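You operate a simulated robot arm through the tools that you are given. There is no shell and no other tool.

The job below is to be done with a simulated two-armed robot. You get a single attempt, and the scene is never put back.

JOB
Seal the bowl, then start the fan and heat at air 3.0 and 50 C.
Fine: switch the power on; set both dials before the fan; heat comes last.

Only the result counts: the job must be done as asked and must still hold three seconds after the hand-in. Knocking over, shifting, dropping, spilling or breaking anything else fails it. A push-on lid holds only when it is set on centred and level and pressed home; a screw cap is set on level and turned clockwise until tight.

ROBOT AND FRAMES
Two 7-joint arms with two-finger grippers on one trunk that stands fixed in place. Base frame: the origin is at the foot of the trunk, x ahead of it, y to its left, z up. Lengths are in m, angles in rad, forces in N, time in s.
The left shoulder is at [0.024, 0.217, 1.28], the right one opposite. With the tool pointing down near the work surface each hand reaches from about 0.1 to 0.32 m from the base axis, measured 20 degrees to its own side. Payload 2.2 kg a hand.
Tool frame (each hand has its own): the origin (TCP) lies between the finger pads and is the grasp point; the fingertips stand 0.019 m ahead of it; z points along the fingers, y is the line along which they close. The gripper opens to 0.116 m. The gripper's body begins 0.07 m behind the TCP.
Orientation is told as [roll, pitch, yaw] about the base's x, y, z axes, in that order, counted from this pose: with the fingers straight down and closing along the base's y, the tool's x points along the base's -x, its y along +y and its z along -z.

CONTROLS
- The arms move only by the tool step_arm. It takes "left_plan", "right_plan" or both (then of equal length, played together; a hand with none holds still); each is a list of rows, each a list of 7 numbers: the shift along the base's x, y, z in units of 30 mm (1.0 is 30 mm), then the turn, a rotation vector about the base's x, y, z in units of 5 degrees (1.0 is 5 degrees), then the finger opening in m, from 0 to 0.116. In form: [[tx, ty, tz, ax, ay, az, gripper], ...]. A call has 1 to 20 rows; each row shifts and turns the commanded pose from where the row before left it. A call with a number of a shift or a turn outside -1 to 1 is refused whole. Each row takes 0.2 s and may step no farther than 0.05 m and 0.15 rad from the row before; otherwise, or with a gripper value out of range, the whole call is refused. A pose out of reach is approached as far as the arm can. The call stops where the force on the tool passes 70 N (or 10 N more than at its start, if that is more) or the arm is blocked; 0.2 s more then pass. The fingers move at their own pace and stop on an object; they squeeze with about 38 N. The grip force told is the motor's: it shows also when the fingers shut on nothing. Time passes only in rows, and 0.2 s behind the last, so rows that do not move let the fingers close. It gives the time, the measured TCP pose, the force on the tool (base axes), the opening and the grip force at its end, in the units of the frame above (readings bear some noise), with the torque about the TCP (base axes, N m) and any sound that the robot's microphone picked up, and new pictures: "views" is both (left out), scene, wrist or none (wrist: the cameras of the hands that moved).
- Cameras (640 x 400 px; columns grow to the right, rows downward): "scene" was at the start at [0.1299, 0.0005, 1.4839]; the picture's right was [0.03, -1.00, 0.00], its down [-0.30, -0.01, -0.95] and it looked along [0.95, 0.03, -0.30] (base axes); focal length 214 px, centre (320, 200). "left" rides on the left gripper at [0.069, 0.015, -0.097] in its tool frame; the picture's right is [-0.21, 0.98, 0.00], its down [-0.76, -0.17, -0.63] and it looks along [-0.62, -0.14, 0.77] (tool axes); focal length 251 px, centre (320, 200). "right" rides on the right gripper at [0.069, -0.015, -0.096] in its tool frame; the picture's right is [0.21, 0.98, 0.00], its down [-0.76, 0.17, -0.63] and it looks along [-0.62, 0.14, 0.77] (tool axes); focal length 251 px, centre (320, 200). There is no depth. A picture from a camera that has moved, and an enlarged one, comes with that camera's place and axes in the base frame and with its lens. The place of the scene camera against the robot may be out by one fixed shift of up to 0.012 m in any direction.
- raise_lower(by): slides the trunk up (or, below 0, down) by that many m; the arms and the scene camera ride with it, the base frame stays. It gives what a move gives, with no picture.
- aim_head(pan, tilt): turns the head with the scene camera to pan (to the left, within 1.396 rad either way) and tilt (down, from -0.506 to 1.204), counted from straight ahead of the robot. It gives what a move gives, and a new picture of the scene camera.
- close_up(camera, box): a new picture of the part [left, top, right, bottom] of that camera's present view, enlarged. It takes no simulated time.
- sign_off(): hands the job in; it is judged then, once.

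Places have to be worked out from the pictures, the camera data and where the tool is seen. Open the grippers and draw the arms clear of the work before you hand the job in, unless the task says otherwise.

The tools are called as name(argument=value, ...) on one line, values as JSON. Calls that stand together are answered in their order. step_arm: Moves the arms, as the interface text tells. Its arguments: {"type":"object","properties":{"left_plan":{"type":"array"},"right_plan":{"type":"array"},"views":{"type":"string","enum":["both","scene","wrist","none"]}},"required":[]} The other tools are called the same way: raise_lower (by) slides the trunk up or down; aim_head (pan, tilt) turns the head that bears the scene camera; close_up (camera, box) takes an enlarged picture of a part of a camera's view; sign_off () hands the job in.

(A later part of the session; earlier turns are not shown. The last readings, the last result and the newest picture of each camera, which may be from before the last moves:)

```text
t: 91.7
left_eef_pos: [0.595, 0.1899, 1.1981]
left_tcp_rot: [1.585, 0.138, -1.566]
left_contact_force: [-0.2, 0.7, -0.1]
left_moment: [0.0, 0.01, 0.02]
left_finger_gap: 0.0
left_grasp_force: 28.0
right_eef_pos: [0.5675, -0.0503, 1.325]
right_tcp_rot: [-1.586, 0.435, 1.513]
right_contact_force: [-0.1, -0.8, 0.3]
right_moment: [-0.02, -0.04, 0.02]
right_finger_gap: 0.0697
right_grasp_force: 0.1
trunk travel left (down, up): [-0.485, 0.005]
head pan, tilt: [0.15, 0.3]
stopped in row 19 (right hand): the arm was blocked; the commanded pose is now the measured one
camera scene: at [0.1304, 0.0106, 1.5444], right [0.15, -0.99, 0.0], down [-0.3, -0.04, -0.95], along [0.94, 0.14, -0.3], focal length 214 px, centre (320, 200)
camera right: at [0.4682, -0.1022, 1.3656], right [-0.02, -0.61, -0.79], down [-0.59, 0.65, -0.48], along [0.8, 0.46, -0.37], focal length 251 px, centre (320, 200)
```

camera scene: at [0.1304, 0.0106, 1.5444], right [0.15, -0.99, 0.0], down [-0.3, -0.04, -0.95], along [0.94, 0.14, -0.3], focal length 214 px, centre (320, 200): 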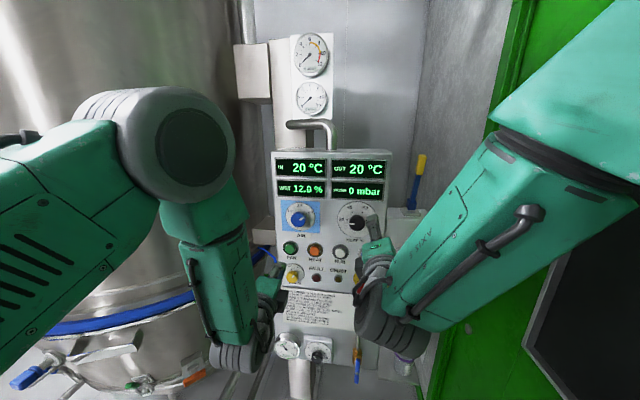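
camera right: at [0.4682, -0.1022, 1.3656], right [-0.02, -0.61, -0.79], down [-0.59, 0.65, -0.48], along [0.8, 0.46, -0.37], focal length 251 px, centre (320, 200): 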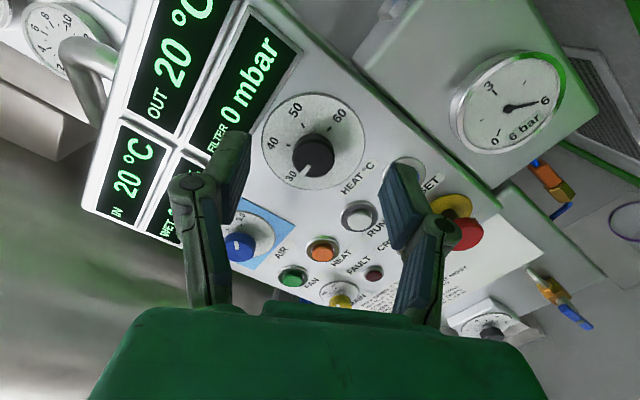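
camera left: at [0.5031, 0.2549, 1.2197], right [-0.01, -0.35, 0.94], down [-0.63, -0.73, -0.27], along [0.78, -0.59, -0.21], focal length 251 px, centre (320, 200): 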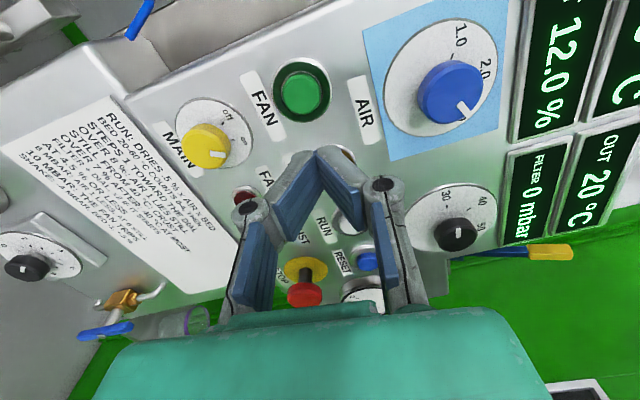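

The right hand stopped at roll −115° at (0.568, −0.050, 1.325) — again a limit when folded close. From here the HEAT dial's axis is about (y −0.010, z 1.298); I move forward and over to it while straightening.

step_arm(right_plan=[[0.6, 0.2, -0.15, 0.3, 0.03, 0.12, 0.07], [0.6, 0.28, -0.18, 0.3, 0.03, 0.12, 0.07], [0.58, 0.28, -0.18, 0.3, 0.03, 0.12, 0.07], [0.57, 0.28, -0.19, 0.3, 0.03, 0.12, 0.07], [0.55, 0.28, -0.19, 0.3, 0.03, 0.11, 0.07], [0, 0, 0, 0, 0, 0, 0.07]], views="both")

close_up(camera="right", box=[200, 0, 440, 200])

```text
t: 93.2
left_eef_pos: [0.5917, 0.1893, 1.1999]
left_tcp_rot: [1.588, 0.137, -1.565]
left_contact_force: [0.6, 0.0, -0.4]
left_moment: [0.0, 0.03, 0.0]
left_finger_gap: 0.0003
left_grasp_force: 28.3
right_eef_pos: [0.6661, -0.0456, 1.3138]
right_tcp_rot: [-1.571, 0.245, 1.516]
right_contact_force: [-0.8, 0.1, -0.4]
right_moment: [-0.01, -0.01, 0.0]
right_finger_gap: 0.0698
right_grasp_force: 0.0
trunk travel left (down, up): [-0.485, 0.005]
head pan, tilt: [0.15, 0.3]
stopped in row 6 (right hand): the arm was blocked; the commanded pose is now the measured one
camera scene: at [0.1309, 0.0106, 1.5444], right [0.15, -0.99, 0.0], down [-0.3, -0.04, -0.95], along [0.94, 0.14, -0.3], focal length 214 px, centre (320, 200)
camera right: at [0.5665, -0.1045, 1.3462], right [-0.03, -0.44, -0.9], down [-0.59, 0.73, -0.34], along [0.81, 0.52, -0.28], focal length 251 px, centre (320, 200)
```

scene: 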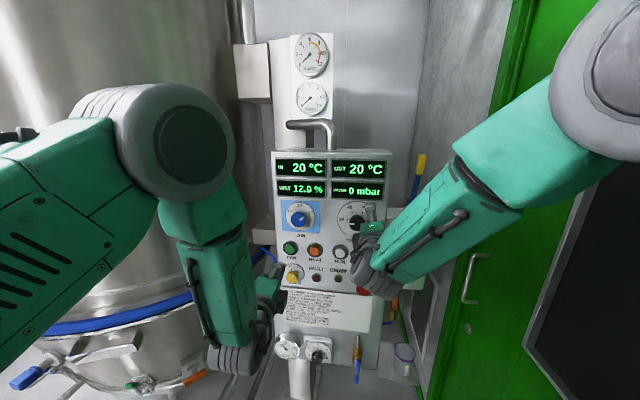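
right: 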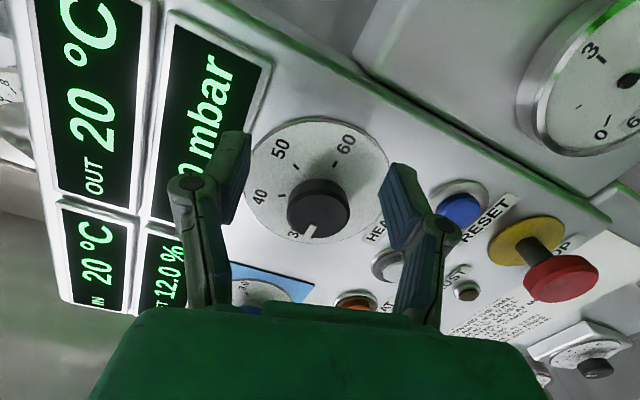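

```text
2.00 times, centred on (320, 100) of right
camera zoom: at [0.5665, -0.1045, 1.3462], right [-0.03, -0.44, -0.9], down [-0.59, 0.73, -0.34], along [0.81, 0.52, -0.28], focal length 503 px, centre (320, 400)
```

zoom: 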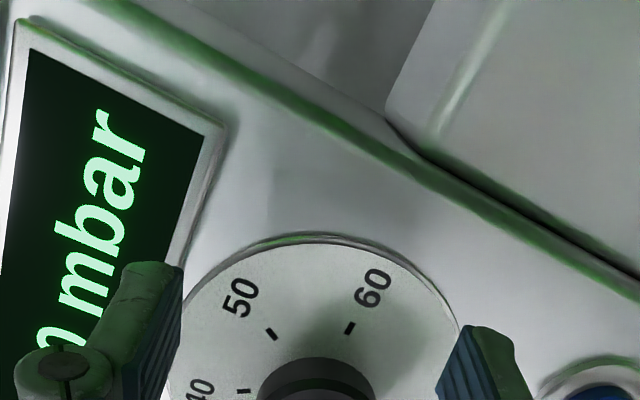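

The right arm won't go further left than y≈−0.046 in this wrist posture. I back off slightly and reduce the roll by 40°, trying the sideways move again.

step_arm(right_plan=[[-0.35, 0, 0, 1, 0, 0, 0.07], [-0.35, 0, 0, 1, 0, 0, 0.07], [0, 0.1, -0.05, 1, 0, 0.1, 0.07], [0, 0.15, -0.08, 1, 0, 0.1, 0.07], [0, 0.2, -0.08, 1, 0, 0.1, 0.07], [0, 0.2, -0.08, 1, 0, 0.1, 0.07], [0, 0.2, -0.08, 1, 0, 0.1, 0.07], [0, 0.2, -0.08, 1, 0, 0.1, 0.07]], views="wrist")

```text
t: 95.0
left_eef_pos: [0.593, 0.19, 1.1999]
left_tcp_rot: [1.589, 0.135, -1.567]
left_contact_force: [-1.0, 0.7, 0.2]
left_moment: [-0.03, -0.02, -0.01]
left_finger_gap: 0.0
left_grasp_force: 28.7
right_eef_pos: [0.6452, -0.0122, 1.3026]
right_tcp_rot: [-1.552, -0.452, 1.572]
right_contact_force: [1.1, -0.4, -0.6]
right_moment: [-0.02, -0.03, 0.01]
right_finger_gap: 0.0699
right_grasp_force: 0.1
trunk travel left (down, up): [-0.485, 0.005]
head pan, tilt: [0.15, 0.3]
camera right: at [0.549, -0.0819, 1.2874], right [-0.02, 0.23, -0.97], down [-0.64, 0.75, 0.19], along [0.77, 0.62, 0.14], focal length 251 px, centre (320, 200)
```

right: 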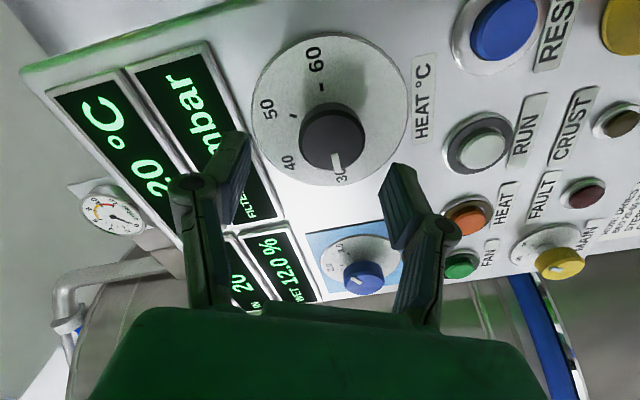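

Much better: at roll −64° the hand reached (0.645, −0.012, 1.303). The HEAT axis is about (−0.0085, 1.2955) from here; I go in to x≈0.685 with the correction and check centring.

step_arm(right_plan=[[0.4, 0.04, -0.08, 0, -0.07, -0.03, 0.07], [0.4, 0.04, -0.08, 0, -0.06, -0.03, 0.07], [0.5, 0.04, -0.08, 0, -0.06, -0.03, 0.07], [0, 0, 0, 0, 0, 0, 0.07]], views="wrist")

close_up(camera="right", box=[200, 50, 440, 250])

```text
t: 96.0
left_eef_pos: [0.5934, 0.1902, 1.1991]
left_tcp_rot: [1.587, 0.136, -1.565]
left_contact_force: [-1.6, 0.1, -1.1]
left_moment: [0.0, 0.01, 0.01]
left_finger_gap: 0.0
left_grasp_force: 28.3
right_eef_pos: [0.684, -0.0076, 1.2955]
right_tcp_rot: [-1.572, -0.451, 1.57]
right_contact_force: [-1.1, 1.2, -0.6]
right_moment: [0.0, -0.04, 0.0]
right_finger_gap: 0.07
right_grasp_force: 0.0
trunk travel left (down, up): [-0.485, 0.005]
head pan, tilt: [0.15, 0.3]
camera right: at [0.5876, -0.078, 1.2791], right [0.0, 0.23, -0.97], down [-0.63, 0.75, 0.18], along [0.77, 0.62, 0.15], focal length 251 px, centre (320, 200)
```

right: 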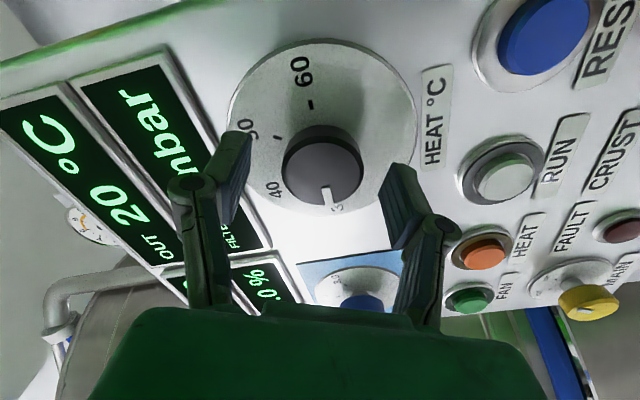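

```text
2.00 times, centred on (320, 150) of right
camera zoom: at [0.5876, -0.078, 1.2791], right [0.0, 0.23, -0.97], down [-0.63, 0.75, 0.18], along [0.77, 0.62, 0.15], focal length 503 px, centre (320, 300)
```

zoom: 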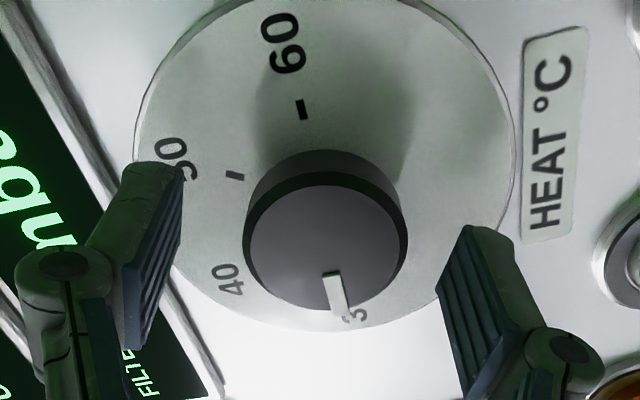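

The knob is within ~3 mm of the tool axis. I move in the last 12 mm, close on the HEAT knob, and turn the first 40° clockwise.

step_arm(right_plan=[[0.4, 0.08, -0.03, 0, 0, 0, 0.07], [0, 0, 0, 0, 0, 0, 0.05], [0, 0, 0, 0, 0, 0, 0.02], [0, 0, 0, 0, 0, 0, 0.0], [0, 0, 0, 0, 0, 0, 0.0], [0, 0, 0, 1, 0, 0, 0.0], [0, 0, 0, 1, 0, 0, 0.0], [0, 0, 0, 1, 0, 0, 0.0], [0, 0, 0, 1, 0, 0, 0.0], [0, 0, 0, 1, 0, 0, 0.0], [0, 0, 0, 1, 0, 0, 0.0], [0, 0, 0, 1, 0, 0, 0.0], [0, 0, 0, 1, 0, 0, 0.0]], views="wrist")

close_up(camera="right", box=[200, 50, 440, 250])

```text
t: 98.8
left_eef_pos: [0.5945, 0.1887, 1.1988]
left_tcp_rot: [1.587, 0.137, -1.567]
left_contact_force: [0.6, -0.3, -0.8]
left_moment: [-0.02, 0.0, 0.01]
left_finger_gap: 0.0002
left_grasp_force: 28.8
right_eef_pos: [0.6968, -0.0061, 1.2931]
right_tcp_rot: [-1.569, -1.151, 1.567]
right_contact_force: [7.1, -2.7, -0.8]
right_moment: [0.0, 0.52, 0.1]
right_finger_gap: 0.0429
right_grasp_force: 44.9
trunk travel left (down, up): [-0.485, 0.005]
head pan, tilt: [0.15, 0.3]
camera right: at [0.6006, -0.0482, 1.237], right [0.0, 0.8, -0.59], down [-0.63, 0.46, 0.62], along [0.78, 0.38, 0.51], focal length 251 px, centre (320, 200)
```

right: 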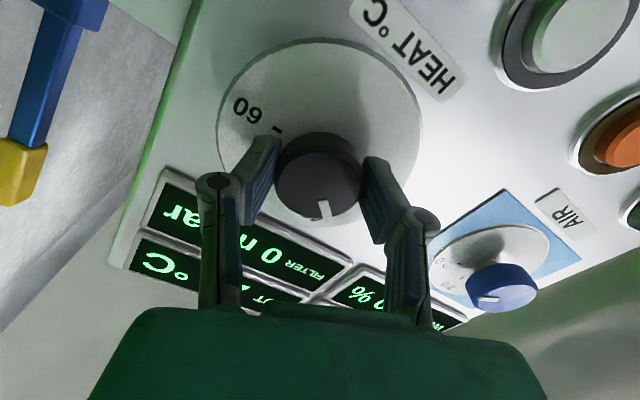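

```text
2.00 times, centred on (320, 150) of right
camera zoom: at [0.6006, -0.0482, 1.237], right [0.0, 0.8, -0.59], down [-0.63, 0.46, 0.62], along [0.78, 0.38, 0.51], focal length 503 px, centre (320, 300)
```

zoom: 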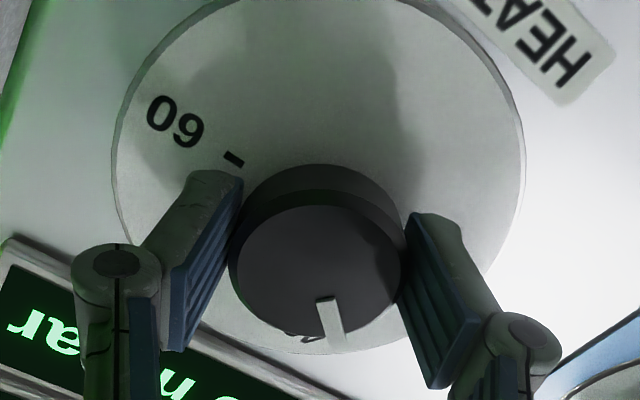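

The knob turns with the hand at low force (~40° so far). I continue another 25°.

step_arm(right_plan=[[0, 0, 0, 1, 0, 0, 0.0], [0, 0, 0, 1, 0, 0, 0.0], [0, 0, 0, 1, 0, 0, 0.0], [0, 0, 0, 1, 0, 0, 0.0], [0, 0, 0, 1, 0, 0, 0.0]], views="both")

close_up(camera="scene", box=[270, 180, 420, 274])

```text
t: 100.0
left_eef_pos: [0.5934, 0.1892, 1.1993]
left_tcp_rot: [1.586, 0.138, -1.566]
left_contact_force: [-0.6, 0.0, -0.1]
left_moment: [0.0, -0.01, -0.01]
left_finger_gap: 0.0
left_grasp_force: 28.5
right_eef_pos: [0.6977, -0.0045, 1.2941]
right_tcp_rot: [1.506, -1.554, -1.506]
right_contact_force: [9.8, -0.9, 1.3]
right_moment: [0.01, 0.56, 0.13]
right_finger_gap: 0.0432
right_grasp_force: 45.0
trunk travel left (down, up): [-0.485, 0.005]
head pan, tilt: [0.15, 0.3]
camera scene: at [0.1351, 0.0098, 1.544], right [0.15, -0.99, 0.0], down [-0.3, -0.04, -0.95], along [0.94, 0.14, -0.3], focal length 214 px, centre (320, 200)
camera right: at [0.6006, -0.0197, 1.2244], right [0.0, 0.98, -0.2], down [-0.63, 0.15, 0.76], along [0.78, 0.13, 0.62], focal length 251 px, centre (320, 200)
```

scene: 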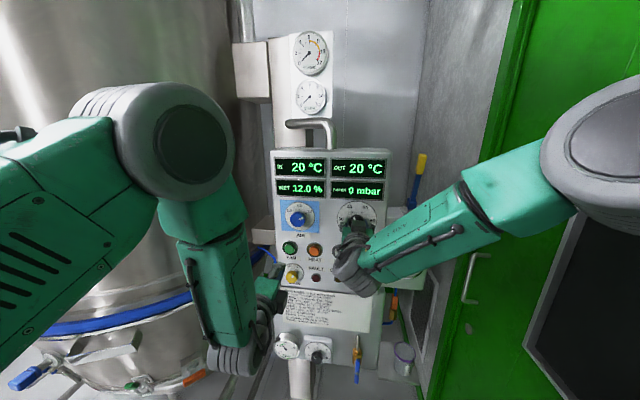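
right: 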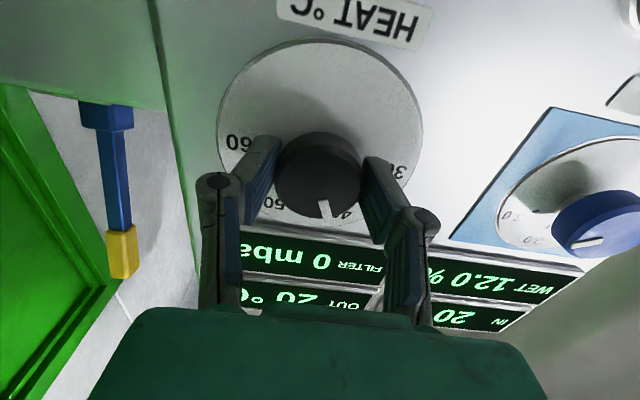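

```text
4.26 times, centred on (345, 227) of scene
camera zoom: at [0.1351, 0.0098, 1.544], right [0.15, -0.99, 0.0], down [-0.3, -0.04, -0.95], along [0.94, 0.14, -0.3], focal length 913 px, centre (214, 85)
```

zoom: 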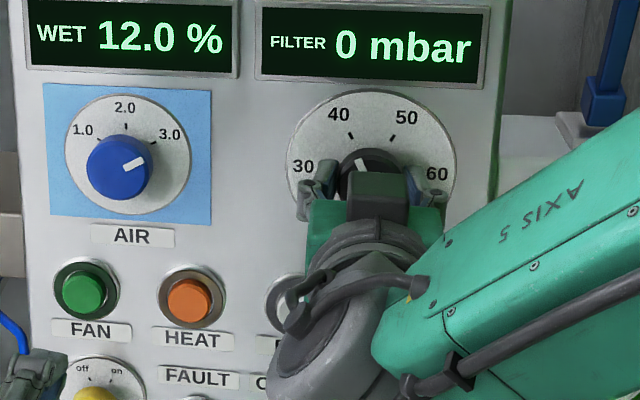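

About 65° done (pointer just past 40) with low force and no limit yet. I keep turning in smaller steps.

step_arm(right_plan=[[0, 0, 0, 1, 0, 0, 0.0], [0, 0, 0, 1, 0, 0, 0.0], [0, 0, 0, 1, 0, 0, 0.0], [0, 0, 0, 1, 0, 0, 0.0]], views="none")

```text
t: 101.0
left_eef_pos: [0.5938, 0.1905, 1.1992]
left_tcp_rot: [1.587, 0.14, -1.565]
left_contact_force: [-0.6, -1.7, 0.2]
left_moment: [-0.02, 0.01, -0.03]
left_finger_gap: 0.0
left_grasp_force: 28.6
right_eef_pos: [0.6968, -0.004, 1.2932]
right_tcp_rot: [1.563, -1.207, -1.564]
right_contact_force: [9.7, -0.1, -3.5]
right_moment: [-0.01, -0.7, -0.23]
right_finger_gap: 0.0432
right_grasp_force: 45.1
trunk travel left (down, up): [-0.485, 0.005]
head pan, tilt: [0.15, 0.3]
```

Still smooth at roll +21°. Continuing toward the target of +56° (120° total).

step_arm(right_plan=[[0, 0, 0, 1, 0, 0, 0.0], [0, 0, 0, 1, 0, 0, 0.0], [0, 0, 0, 1, 0, 0, 0.0], [0, 0, 0, 1, 0, 0, 0.0]], views="wrist")

close_up(camera="right", box=[200, 50, 440, 250])

```text
t: 102.0
left_eef_pos: [0.5939, 0.1885, 1.1986]
left_tcp_rot: [1.586, 0.136, -1.565]
left_contact_force: [0.3, 0.4, 0.7]
left_moment: [0.01, -0.02, 0.04]
left_finger_gap: 0.0
left_grasp_force: 28.9
right_eef_pos: [0.6963, -0.0042, 1.2939]
right_tcp_rot: [1.568, -0.858, -1.567]
right_contact_force: [6.3, 0.9, -3.1]
right_moment: [0.02, 0.51, 0.54]
right_finger_gap: 0.0433
right_grasp_force: 45.2
trunk travel left (down, up): [-0.485, 0.005]
head pan, tilt: [0.15, 0.3]
camera right: at [0.6006, 0.0288, 1.232], right [0.0, 0.88, 0.48], down [-0.63, -0.37, 0.68], along [0.78, -0.3, 0.55], focal length 251 px, centre (320, 200)
```

right: 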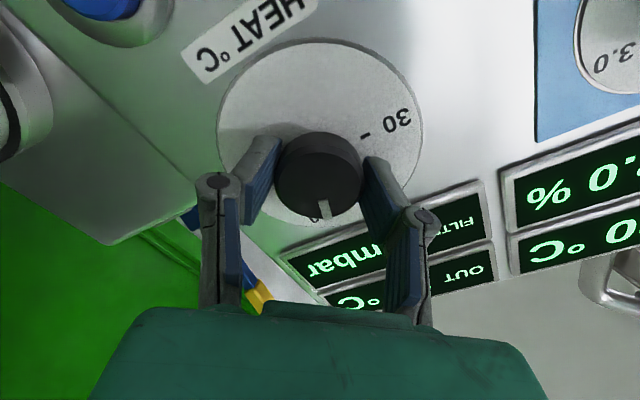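

```text
2.00 times, centred on (320, 150) of right
camera zoom: at [0.6006, 0.0288, 1.232], right [0.0, 0.88, 0.48], down [-0.63, -0.37, 0.68], along [0.78, -0.3, 0.55], focal length 503 px, centre (320, 300)
```

zoom: 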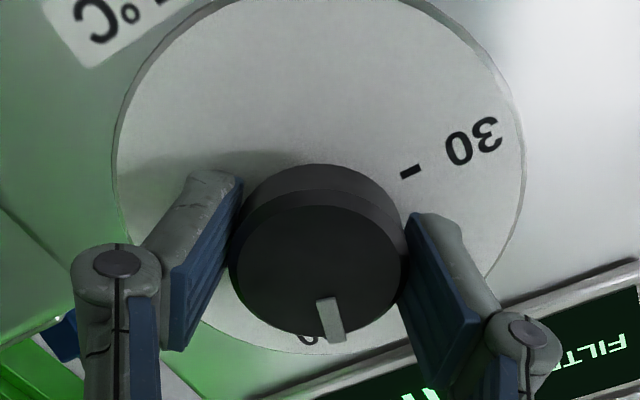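

Roll is +41°; exactly 15° remain. I add three more rows and check the pointer.

step_arm(right_plan=[[0, 0, 0, 1, 0, 0, 0.0], [0, 0, 0, 1, 0, 0, 0.0], [0, 0, 0, 1, 0, 0, 0.0], [0, 0, 0, 0, 0, 0, 0.0]], views="both")

close_up(camera="scene", box=[330, 195, 386, 230])

```text
t: 103.0
left_eef_pos: [0.5946, 0.1848, 1.1985]
left_tcp_rot: [1.585, 0.141, -1.566]
left_contact_force: [0.2, 0.4, 0.4]
left_moment: [0.03, 0.03, 0.01]
left_finger_gap: 0.0
left_grasp_force: 28.3
right_eef_pos: [0.6978, -0.0041, 1.2955]
right_tcp_rot: [1.531, -0.601, -1.556]
right_contact_force: [-8.8, -10.7, -41.4]
right_moment: [0.07, 1.15, 0.42]
right_finger_gap: 0.0429
right_grasp_force: 45.2
right hand out of reach, approached as far as the arm can: row 3
trunk travel left (down, up): [-0.485, 0.005]
head pan, tilt: [0.15, 0.3]
camera scene: at [0.1376, 0.0033, 1.5432], right [0.15, -0.99, -0.01], down [-0.3, -0.04, -0.95], along [0.94, 0.14, -0.3], focal length 214 px, centre (320, 200)
camera right: at [0.6005, 0.044, 1.2467], right [0.03, 0.73, 0.68], down [-0.62, -0.53, 0.58], along [0.79, -0.44, 0.44], focal length 251 px, centre (320, 200)
```

scene: 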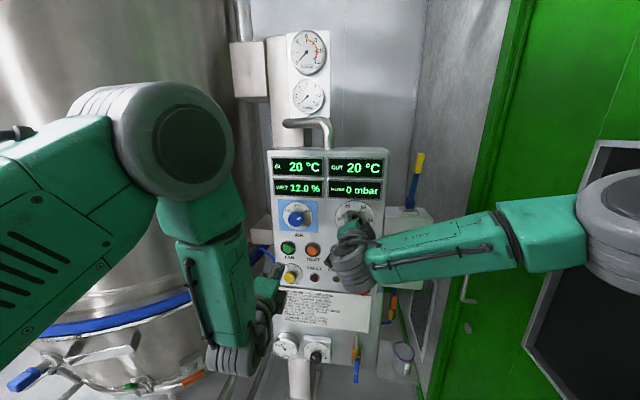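
right: 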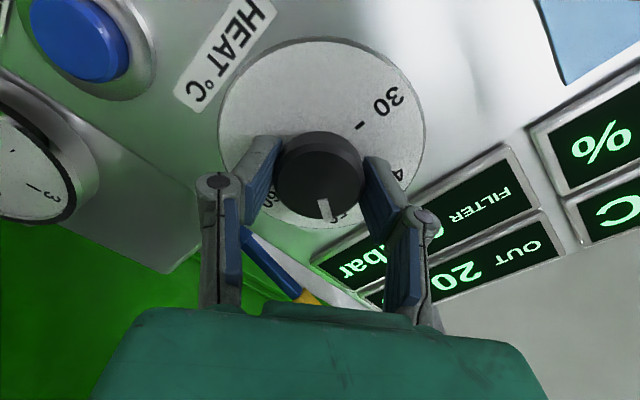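

```text
11.43 times, centred on (358, 212) of scene
camera zoom: at [0.1376, 0.0033, 1.5432], right [0.15, -0.99, -0.01], down [-0.3, -0.04, -0.95], along [0.94, 0.14, -0.3], focal length 2451 px, centre (-114, 57)
```

zoom: 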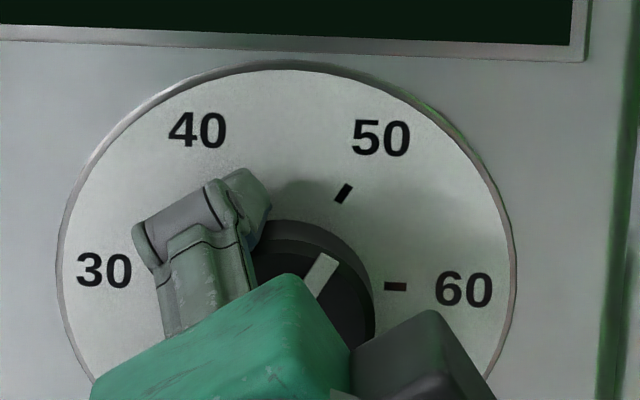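

The pointer is parallel to the 50 tick (60° vs 59°), with negligible torque about the axis. I open the fingers and back straight out.

step_arm(right_plan=[[0, 0, -0.05, 0, 0, 0, 0.08], [0, 0, 0, 0, 0, 0, 0.08], [-0.5, 0, 0, 0, 0, 0, 0.08], [-0.7, 0, 0, 0, 0, 0, 0.08], [-0.7, 0, 0, 0, 0, 0, 0.08]], views="both")

close_up(camera="scene", box=[330, 195, 386, 230])

```text
t: 104.2
left_eef_pos: [0.5919, 0.1887, 1.1994]
left_tcp_rot: [1.587, 0.139, -1.565]
left_contact_force: [0.2, -0.1, -0.6]
left_moment: [-0.04, -0.01, 0.01]
left_finger_gap: 0.0
left_grasp_force: 28.9
right_eef_pos: [0.6387, 0.0031, 1.3088]
right_tcp_rot: [1.559, -0.601, -1.57]
right_contact_force: [-0.6, 0.0, -0.4]
right_moment: [0.0, 0.01, -0.01]
right_finger_gap: 0.0799
right_grasp_force: 0.0
right hand out of reach, approached as far as the arm can: row 3
trunk travel left (down, up): [-0.485, 0.005]
head pan, tilt: [0.15, 0.3]
camera scene: at [0.1316, 0.0095, 1.5443], right [0.15, -0.99, 0.0], down [-0.3, -0.04, -0.95], along [0.94, 0.14, -0.3], focal length 214 px, centre (320, 200)
camera right: at [0.5432, 0.0506, 1.2587], right [0.01, 0.73, 0.69], down [-0.63, -0.53, 0.57], along [0.78, -0.44, 0.45], focal length 251 px, centre (320, 200)
```

scene: 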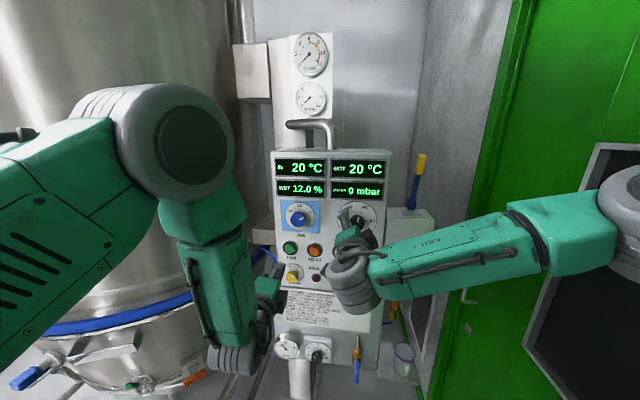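
right: 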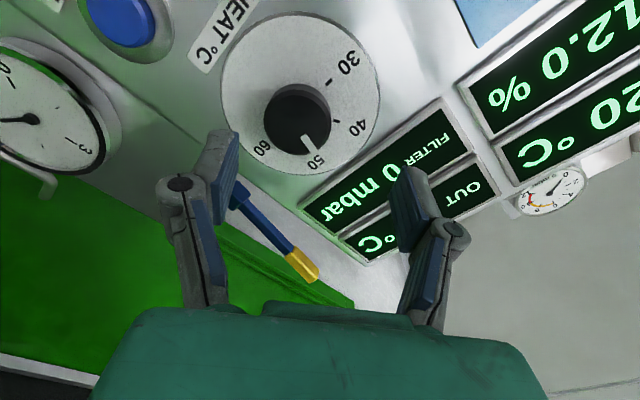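

```text
11.43 times, centred on (358, 212) of scene
camera zoom: at [0.1316, 0.0095, 1.5443], right [0.15, -0.99, 0.0], down [-0.3, -0.04, -0.95], along [0.94, 0.14, -0.3], focal length 2451 px, centre (-114, 57)
```

zoom: 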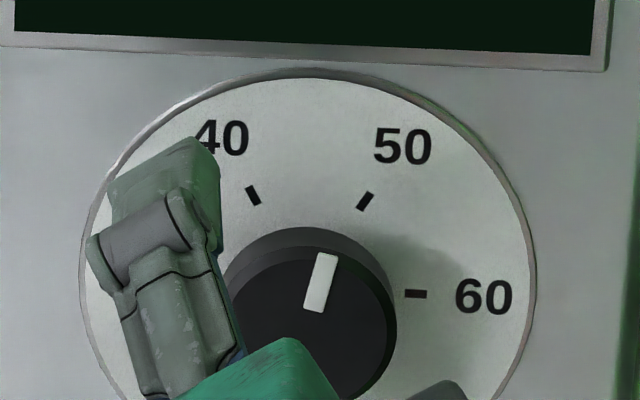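

On release the strained hand dragged the knob back: the pointer now stands at ~74°, i.e. about 47.7. I'll unroll to about 0° (where the hand was unstrained), regrip and turn the missing ~14°.

step_arm(right_plan=[[0, -0.03, -0.04, -1, 0, 0, 0.08], [0, -0.03, -0.04, -1, 0, 0, 0.08], [0, -0.03, -0.04, -1, 0, 0, 0.08], [0, -0.03, -0.04, -1, 0, 0, 0.08], [0, -0.03, -0.04, -1, 0, 0, 0.08], [0, -0.03, -0.04, -1, 0, 0, 0.08], [0, -0.03, -0.04, -1, 0, 0, 0.08], [0, -0.03, -0.04, -1, 0, 0, 0.08], [0, -0.03, -0.04, -1, 0, 0, 0.08], [0, -0.03, -0.04, -1, 0, 0, 0.08], [0, 0, -0.04, -1, 0, 0, 0.07], [0, 0, 0, -1, 0, 0, 0.07], [0, 0, 0, -1, 0, 0, 0.07], [0, 0, 0, -1, 0, 0, 0.07], [0, 0, 0, 0, 0, 0, 0.07]], views="wrist")

close_up(camera="right", box=[200, 0, 440, 200])

close_up(camera="scene", box=[330, 195, 386, 230])

```text
t: 107.5
left_eef_pos: [0.5921, 0.1897, 1.2005]
left_tcp_rot: [1.587, 0.137, -1.564]
left_contact_force: [-0.4, -0.6, 0.2]
left_moment: [0.0, 0.03, 0.03]
left_finger_gap: 0.0
left_grasp_force: 28.4
right_eef_pos: [0.6384, -0.006, 1.2945]
right_tcp_rot: [-1.569, -1.321, 1.568]
right_contact_force: [-0.6, -0.1, 0.3]
right_moment: [-0.02, 0.02, 0.03]
right_finger_gap: 0.0699
right_grasp_force: 0.0
trunk travel left (down, up): [-0.485, 0.005]
head pan, tilt: [0.15, 0.3]
camera right: at [0.5427, -0.0379, 1.2313], right [0.0, 0.89, -0.45], down [-0.63, 0.35, 0.69], along [0.77, 0.28, 0.56], focal length 251 px, centre (320, 200)
```

right: 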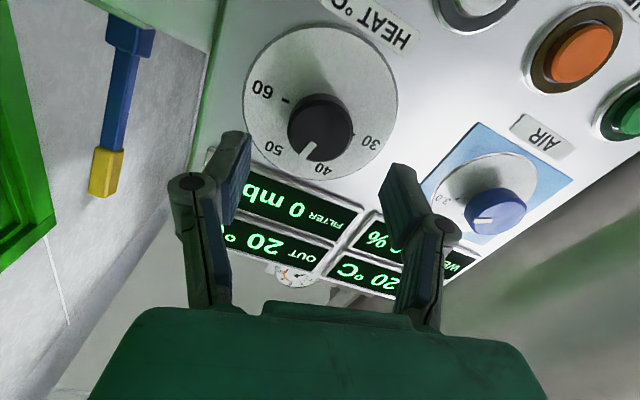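

```text
2.00 times, centred on (320, 100) of right
camera zoom: at [0.5427, -0.0379, 1.2313], right [0.0, 0.89, -0.45], down [-0.63, 0.35, 0.69], along [0.77, 0.28, 0.56], focal length 503 px, centre (320, 400)
```

zoom: 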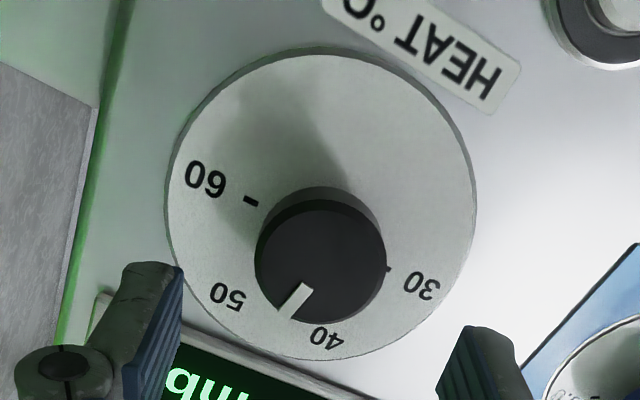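

```text
11.43 times, centred on (358, 212) of scene
camera zoom: at [0.1314, 0.0107, 1.5443], right [0.15, -0.99, 0.0], down [-0.3, -0.04, -0.95], along [0.94, 0.14, -0.3], focal length 2451 px, centre (-114, 57)
```

zoom: 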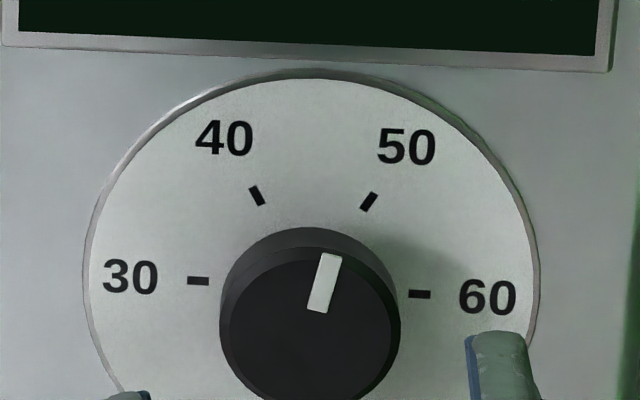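

The pointer is at ~75.6° true, so 15.6° clockwise remains. The hand is on the axis at roll −14°; I move in, grip and turn +15.6°.

step_arm(right_plan=[[0.65, 0, 0, 0, 0, 0, 0.07], [0.65, 0, 0, 0, 0, 0, 0.07], [0.62, 0, 0, 0, 0, 0, 0.07], [0, 0, 0, 0, 0, 0, 0.06], [0, 0, 0, 0, 0, 0, 0.03], [0, 0, 0, 0, 0, 0, 0.0], [0, 0, 0, 0, 0, 0, 0.0]], views="wrist")

close_up(camera="scene", box=[330, 195, 386, 230])

```text
t: 109.0
left_eef_pos: [0.5922, 0.1892, 1.1994]
left_tcp_rot: [1.585, 0.138, -1.566]
left_contact_force: [0.3, 0.1, -1.0]
left_moment: [0.0, -0.02, -0.01]
left_finger_gap: 0.0001
left_grasp_force: 28.0
right_eef_pos: [0.6974, -0.0053, 1.2964]
right_tcp_rot: [-1.573, -1.322, 1.574]
right_contact_force: [2.9, -0.5, 2.0]
right_moment: [0.0, 0.04, 0.07]
right_finger_gap: 0.0431
right_grasp_force: 45.2
trunk travel left (down, up): [-0.485, 0.005]
head pan, tilt: [0.15, 0.3]
camera right: at [0.6015, -0.0372, 1.2319], right [0.0, 0.89, -0.45], down [-0.63, 0.35, 0.69], along [0.77, 0.28, 0.57], focal length 251 px, centre (320, 200)
```

right: 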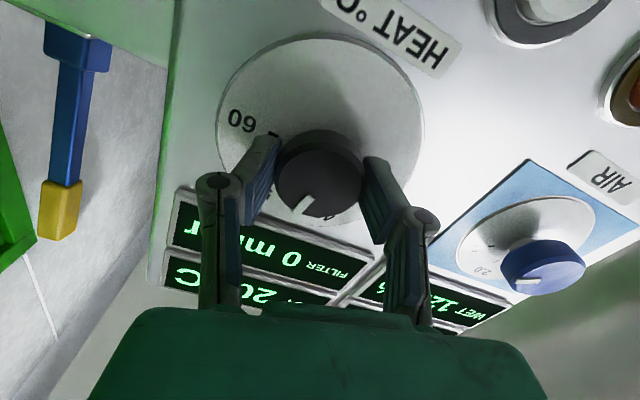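

```text
11.43 times, centred on (358, 212) of scene
camera zoom: at [0.1319, 0.0105, 1.5443], right [0.15, -0.99, 0.0], down [-0.3, -0.04, -0.95], along [0.94, 0.14, -0.3], focal length 2451 px, centre (-114, 57)
```

zoom: 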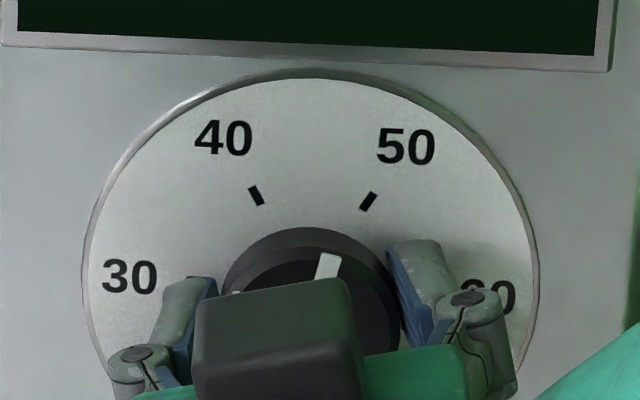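

Gripped with almost no side load. Now the 15.6° clockwise turn.

step_arm(right_plan=[[0, 0, 0, 1, 0, 0, 0.0], [0, 0, 0, 1, 0, 0, 0.0], [0, 0, 0, 1, 0, 0, 0.0], [0, 0, 0, 0.12, 0, 0, 0.0], [0, 0, 0, 0, 0, 0, 0.0]], views="wrist")

close_up(camera="scene", box=[330, 195, 386, 230])

```text
t: 110.2
left_eef_pos: [0.5923, 0.1899, 1.1993]
left_tcp_rot: [1.586, 0.136, -1.564]
left_contact_force: [1.3, -0.1, 0.6]
left_moment: [-0.01, 0.01, -0.01]
left_finger_gap: 0.0001
left_grasp_force: 28.6
right_eef_pos: [0.6972, -0.0049, 1.2952]
right_tcp_rot: [1.598, -1.544, -1.601]
right_contact_force: [5.8, -0.3, 6.3]
right_moment: [0.0, 0.77, 0.01]
right_finger_gap: 0.0429
right_grasp_force: 44.7
trunk travel left (down, up): [-0.485, 0.005]
head pan, tilt: [0.15, 0.3]
camera right: at [0.6015, -0.019, 1.2257], right [0.0, 0.98, -0.19], down [-0.63, 0.15, 0.76], along [0.77, 0.12, 0.62], focal length 251 px, centre (320, 200)
```

right: 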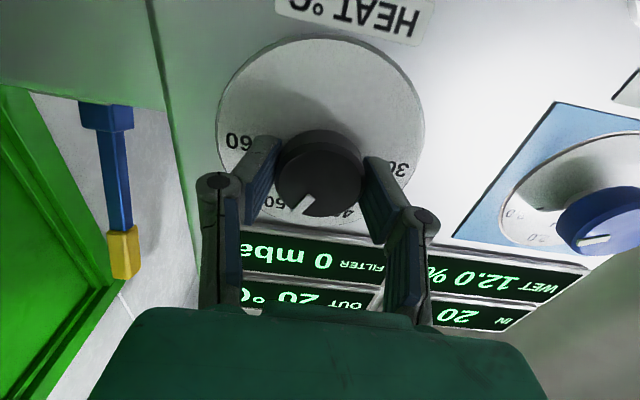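

```text
11.43 times, centred on (358, 212) of scene
camera zoom: at [0.1323, 0.0107, 1.5443], right [0.15, -0.99, 0.0], down [-0.3, -0.04, -0.95], along [0.94, 0.14, -0.3], focal length 2451 px, centre (-114, 57)
```

zoom: 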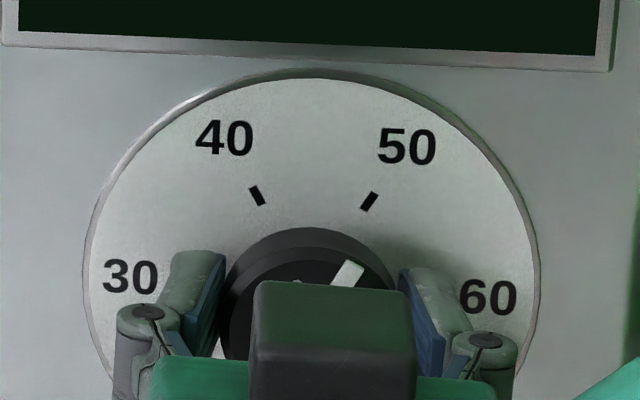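

The pointer now parallels the 50 tick, with only ~6 N side load. I release gently and back straight out.

step_arm(right_plan=[[0, 0, 0, 0, 0, 0, 0.05], [0, 0, 0, 0, 0, 0, 0.07], [0, 0, 0, 0, 0, 0, 0.07], [-0.5, 0, 0, 0, 0, 0, 0.07], [-0.7, 0, 0, 0, 0, 0, 0.07], [-0.8, 0, 0, 0, 0, 0, 0.07]], views="wrist")

close_up(camera="scene", box=[330, 195, 386, 230])

close_up(camera="scene", box=[276, 195, 332, 230])

```text
t: 111.7
left_eef_pos: [0.5922, 0.1907, 1.2003]
left_tcp_rot: [1.588, 0.135, -1.566]
left_contact_force: [0.1, 0.7, -0.7]
left_moment: [0.01, 0.02, -0.04]
left_finger_gap: 0.0001
left_grasp_force: 28.7
right_eef_pos: [0.6374, -0.004, 1.297]
right_tcp_rot: [1.586, -1.546, -1.587]
right_contact_force: [0.6, -1.3, 0.6]
right_moment: [-0.03, 0.05, 0.0]
right_finger_gap: 0.0701
right_grasp_force: 0.1
trunk travel left (down, up): [-0.485, 0.005]
head pan, tilt: [0.15, 0.3]
camera right: at [0.5403, -0.0184, 1.2275], right [0.0, 0.98, -0.19], down [-0.63, 0.15, 0.76], along [0.77, 0.12, 0.62], focal length 251 px, centre (320, 200)
```

right: 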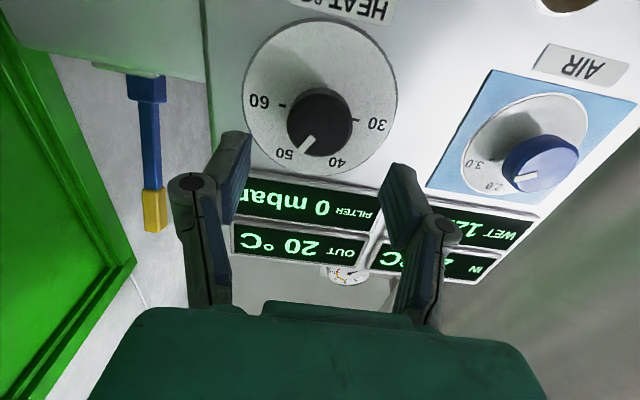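

```text
11.43 times, centred on (358, 212) of scene
camera zoom: at [0.1302, 0.0108, 1.5444], right [0.15, -0.99, 0.0], down [-0.3, -0.04, -0.95], along [0.94, 0.14, -0.3], focal length 2451 px, centre (-114, 57)
```

zoom: 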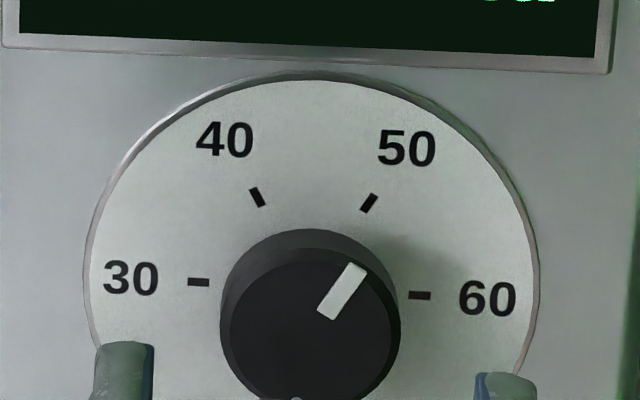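

```text
11.43 times, centred on (304, 212) of scene
camera zoom: at [0.1302, 0.0108, 1.5444], right [0.15, -0.99, 0.0], down [-0.3, -0.04, -0.95], along [0.94, 0.14, -0.3], focal length 2451 px, centre (503, 57)
```

zoom: 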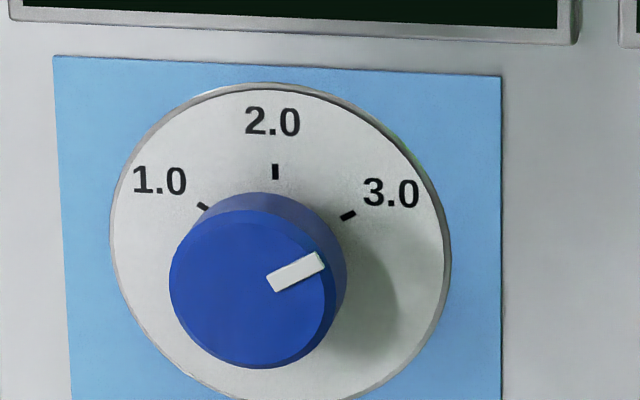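

Both dials check out after release: AIR ≈ 3.0 and HEAT ≈ 50 (pointers parallel to their ticks within ~1.5°). I move the right hand away to the right, then get a fresh left-hand view of FAN.

step_arm(right_plan=[[-0.6, -0.3, -0.1, 0, 0, 0, 0.07], [-0.6, -0.5, -0.1, 0, 0, 0, 0.07], [-0.6, -0.6, -0.1, 0, 0, 0, 0.07], [-0.6, -0.6, -0.1, 0, 0, 0, 0.07], [-0.6, -0.6, -0.1, 0, 0, 0, 0.07], [-0.6, -0.6, -0.1, 0, 0, 0, 0.07], [-0.3, -0.6, 0, 0, 0, 0, 0.07]], views="scene")

close_up(camera="left", box=[180, 20, 420, 200])

```text
t: 113.2
left_eef_pos: [0.5918, 0.1882, 1.2012]
left_tcp_rot: [1.589, 0.137, -1.567]
left_contact_force: [0.0, -0.5, -0.2]
left_moment: [-0.01, 0.0, 0.03]
left_finger_gap: 0.0
left_grasp_force: 28.2
right_eef_pos: [0.5184, -0.1209, 1.2779]
right_tcp_rot: [1.57, -1.544, -1.57]
right_contact_force: [-0.4, -0.3, 0.8]
right_moment: [-0.01, 0.01, 0.02]
right_finger_gap: 0.07
right_grasp_force: 0.1
trunk travel left (down, up): [-0.485, 0.005]
head pan, tilt: [0.15, 0.3]
camera scene: at [0.1305, 0.0081, 1.5444], right [0.15, -0.99, 0.0], down [-0.3, -0.04, -0.95], along [0.94, 0.14, -0.3], focal length 214 px, centre (320, 200)
```

scene: 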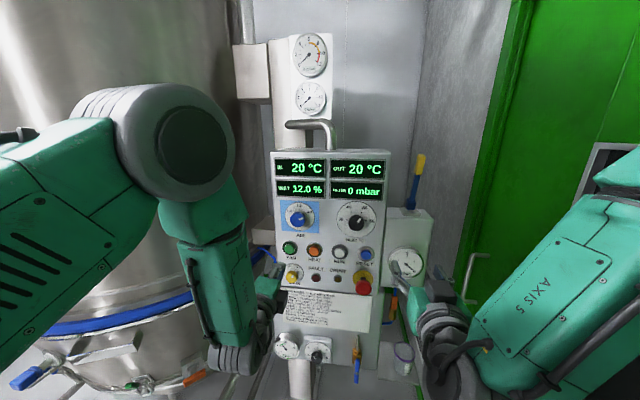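

```text
2.22 times, centred on (300, 110) of left
camera zoom: at [0.4949, 0.2538, 1.2233], right [-0.01, -0.35, 0.94], down [-0.63, -0.73, -0.28], along [0.78, -0.59, -0.21], focal length 559 px, centre (364, 400)
```

zoom: 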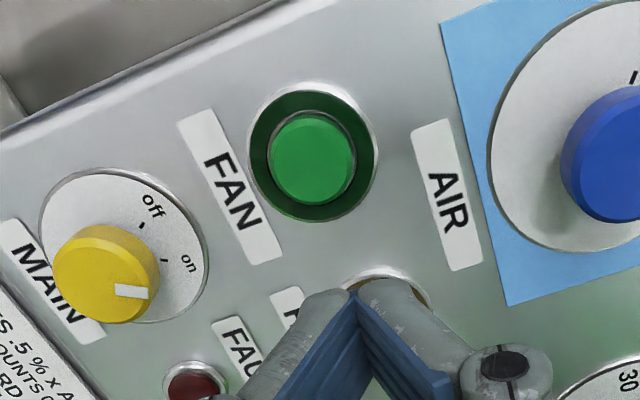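

MAIN's pointer is on the "on" tick, and FAN's centre works out at about (y 0.205, z 1.188). I bring the closed fingertips to ~3.5 cm in front of it and check alignment.

step_arm(left_plan=[[0.57, 0.14, -0.11, 0, 0.05, 0, 0.0], [0.57, 0.14, -0.11, 0, 0.05, 0, 0.0], [0.57, 0.14, -0.11, 0, 0.05, 0, 0.0], [0.56, 0.14, -0.1, 0, 0.05, 0, 0.0], [0, 0, 0, 0, 0, 0, 0.0]], views="wrist")

close_up(camera="left", box=[200, 50, 440, 250])

close_up(camera="scene", box=[250, 220, 370, 295])

```text
t: 114.5
left_eef_pos: [0.6625, 0.2069, 1.1863]
left_tcp_rot: [1.569, 0.138, -1.571]
left_contact_force: [0.6, -1.2, 0.3]
left_moment: [0.04, -0.02, 0.03]
left_finger_gap: 0.0
left_grasp_force: 29.0
right_eef_pos: [0.5168, -0.1206, 1.2773]
right_tcp_rot: [1.574, -1.545, -1.575]
right_contact_force: [-0.7, -0.5, 0.7]
right_moment: [0.01, -0.03, 0.01]
right_finger_gap: 0.0699
right_grasp_force: 0.1
trunk travel left (down, up): [-0.485, 0.005]
head pan, tilt: [0.15, 0.3]
camera left: at [0.5651, 0.274, 1.2107], right [0.0, -0.35, 0.94], down [-0.63, -0.73, -0.27], along [0.78, -0.59, -0.22], focal length 251 px, centre (320, 200)
```

left: 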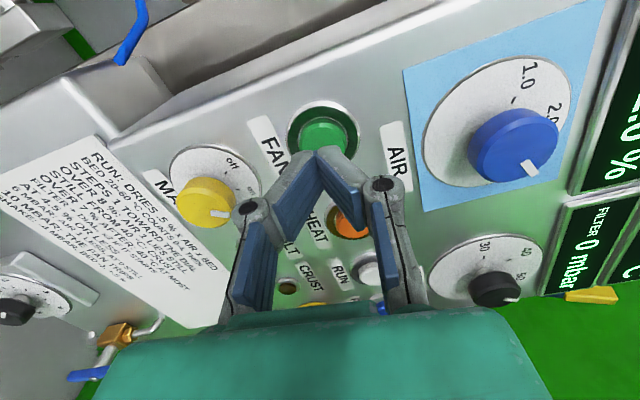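

```text
2.00 times, centred on (320, 150) of left
camera zoom: at [0.5651, 0.274, 1.2107], right [0.0, -0.35, 0.94], down [-0.63, -0.73, -0.27], along [0.78, -0.59, -0.22], focal length 503 px, centre (320, 300)
```

zoom: 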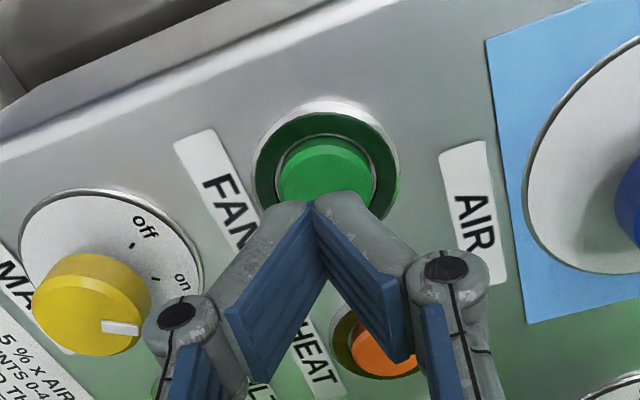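

```text
5.33 times, centred on (310, 258) of scene
camera zoom: at [0.1308, 0.0092, 1.5444], right [0.15, -0.99, 0.0], down [-0.3, -0.04, -0.95], along [0.94, 0.14, -0.3], focal length 1144 px, centre (373, -107)
```

zoom: 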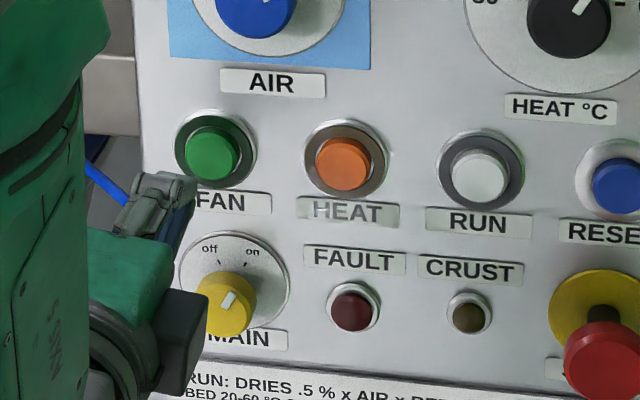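

The tips are within ~3 mm of FAN's centre line. I advance 24 mm to just short of the cap.

step_arm(left_plan=[[0.4, -0.1, 0.03, 0, 0, 0, 0.0], [0.4, 0, 0, 0, 0, 0, 0.0], [0, 0, 0, 0, 0, 0, 0.0]], views="both")

close_up(camera="left", box=[200, 50, 440, 250])

close_up(camera="scene", box=[250, 220, 370, 295])

```text
t: 115.2
left_eef_pos: [0.6842, 0.2042, 1.1874]
left_tcp_rot: [1.57, 0.139, -1.569]
left_contact_force: [0.3, 1.1, -0.5]
left_moment: [0.0, 0.0, 0.02]
left_finger_gap: 0.0001
left_grasp_force: 28.1
right_eef_pos: [0.5181, -0.1206, 1.2786]
right_tcp_rot: [1.566, -1.544, -1.568]
right_contact_force: [-0.2, -0.1, 0.4]
right_moment: [0.01, -0.01, 0.02]
right_finger_gap: 0.0696
right_grasp_force: 0.1
trunk travel left (down, up): [-0.485, 0.005]
head pan, tilt: [0.15, 0.3]
camera scene: at [0.1308, 0.0092, 1.5444], right [0.15, -0.99, 0.0], down [-0.3, -0.04, -0.95], along [0.94, 0.14, -0.3], focal length 214 px, centre (320, 200)
camera left: at [0.5884, 0.2697, 1.2126], right [0.0, -0.35, 0.94], down [-0.63, -0.73, -0.27], along [0.78, -0.59, -0.22], focal length 251 px, centre (320, 200)
```

scene: 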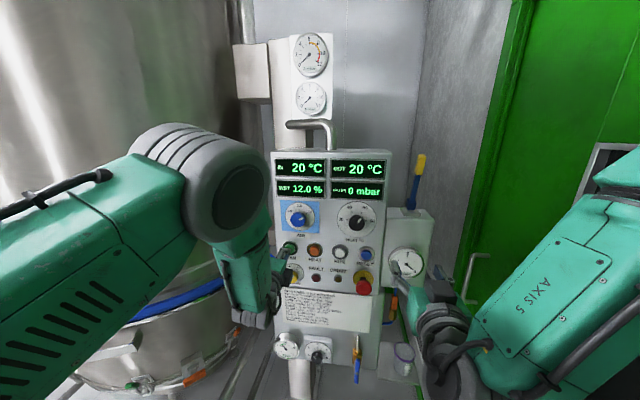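
left: 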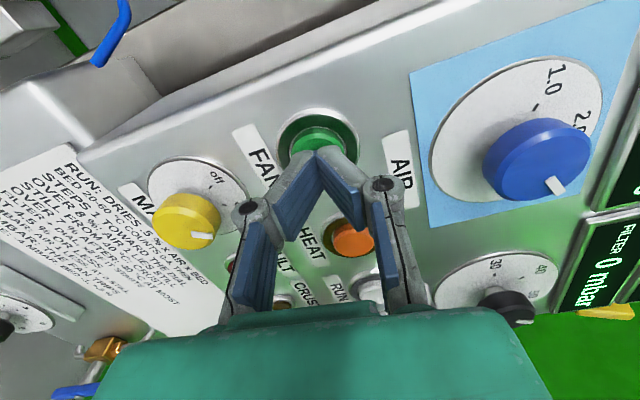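

```text
2.00 times, centred on (320, 150) of left
camera zoom: at [0.5884, 0.2697, 1.2126], right [0.0, -0.35, 0.94], down [-0.63, -0.73, -0.27], along [0.78, -0.59, -0.22], focal length 503 px, centre (320, 300)
```

zoom: 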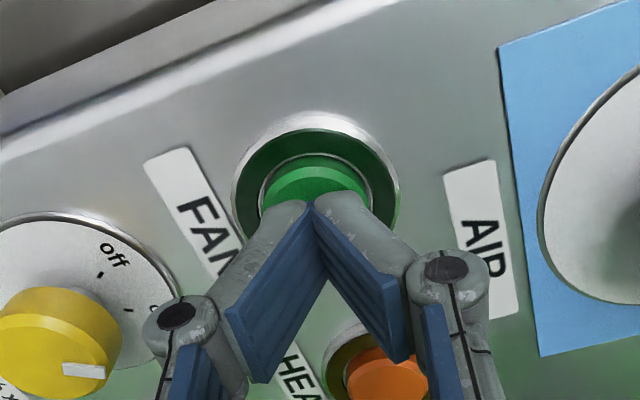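

```text
5.33 times, centred on (310, 258) of scene
camera zoom: at [0.1308, 0.0092, 1.5444], right [0.15, -0.99, 0.0], down [-0.3, -0.04, -0.95], along [0.94, 0.14, -0.3], focal length 1144 px, centre (373, -107)
```

zoom: 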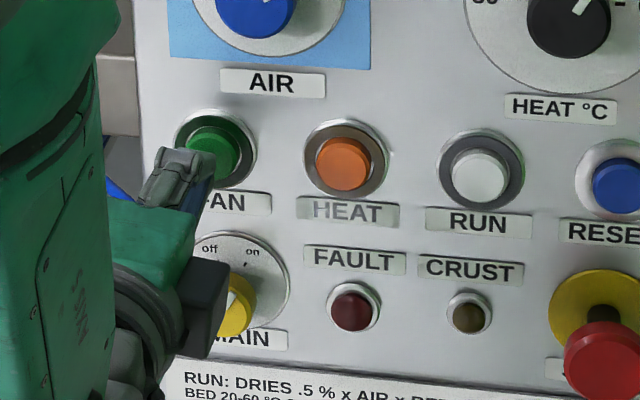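

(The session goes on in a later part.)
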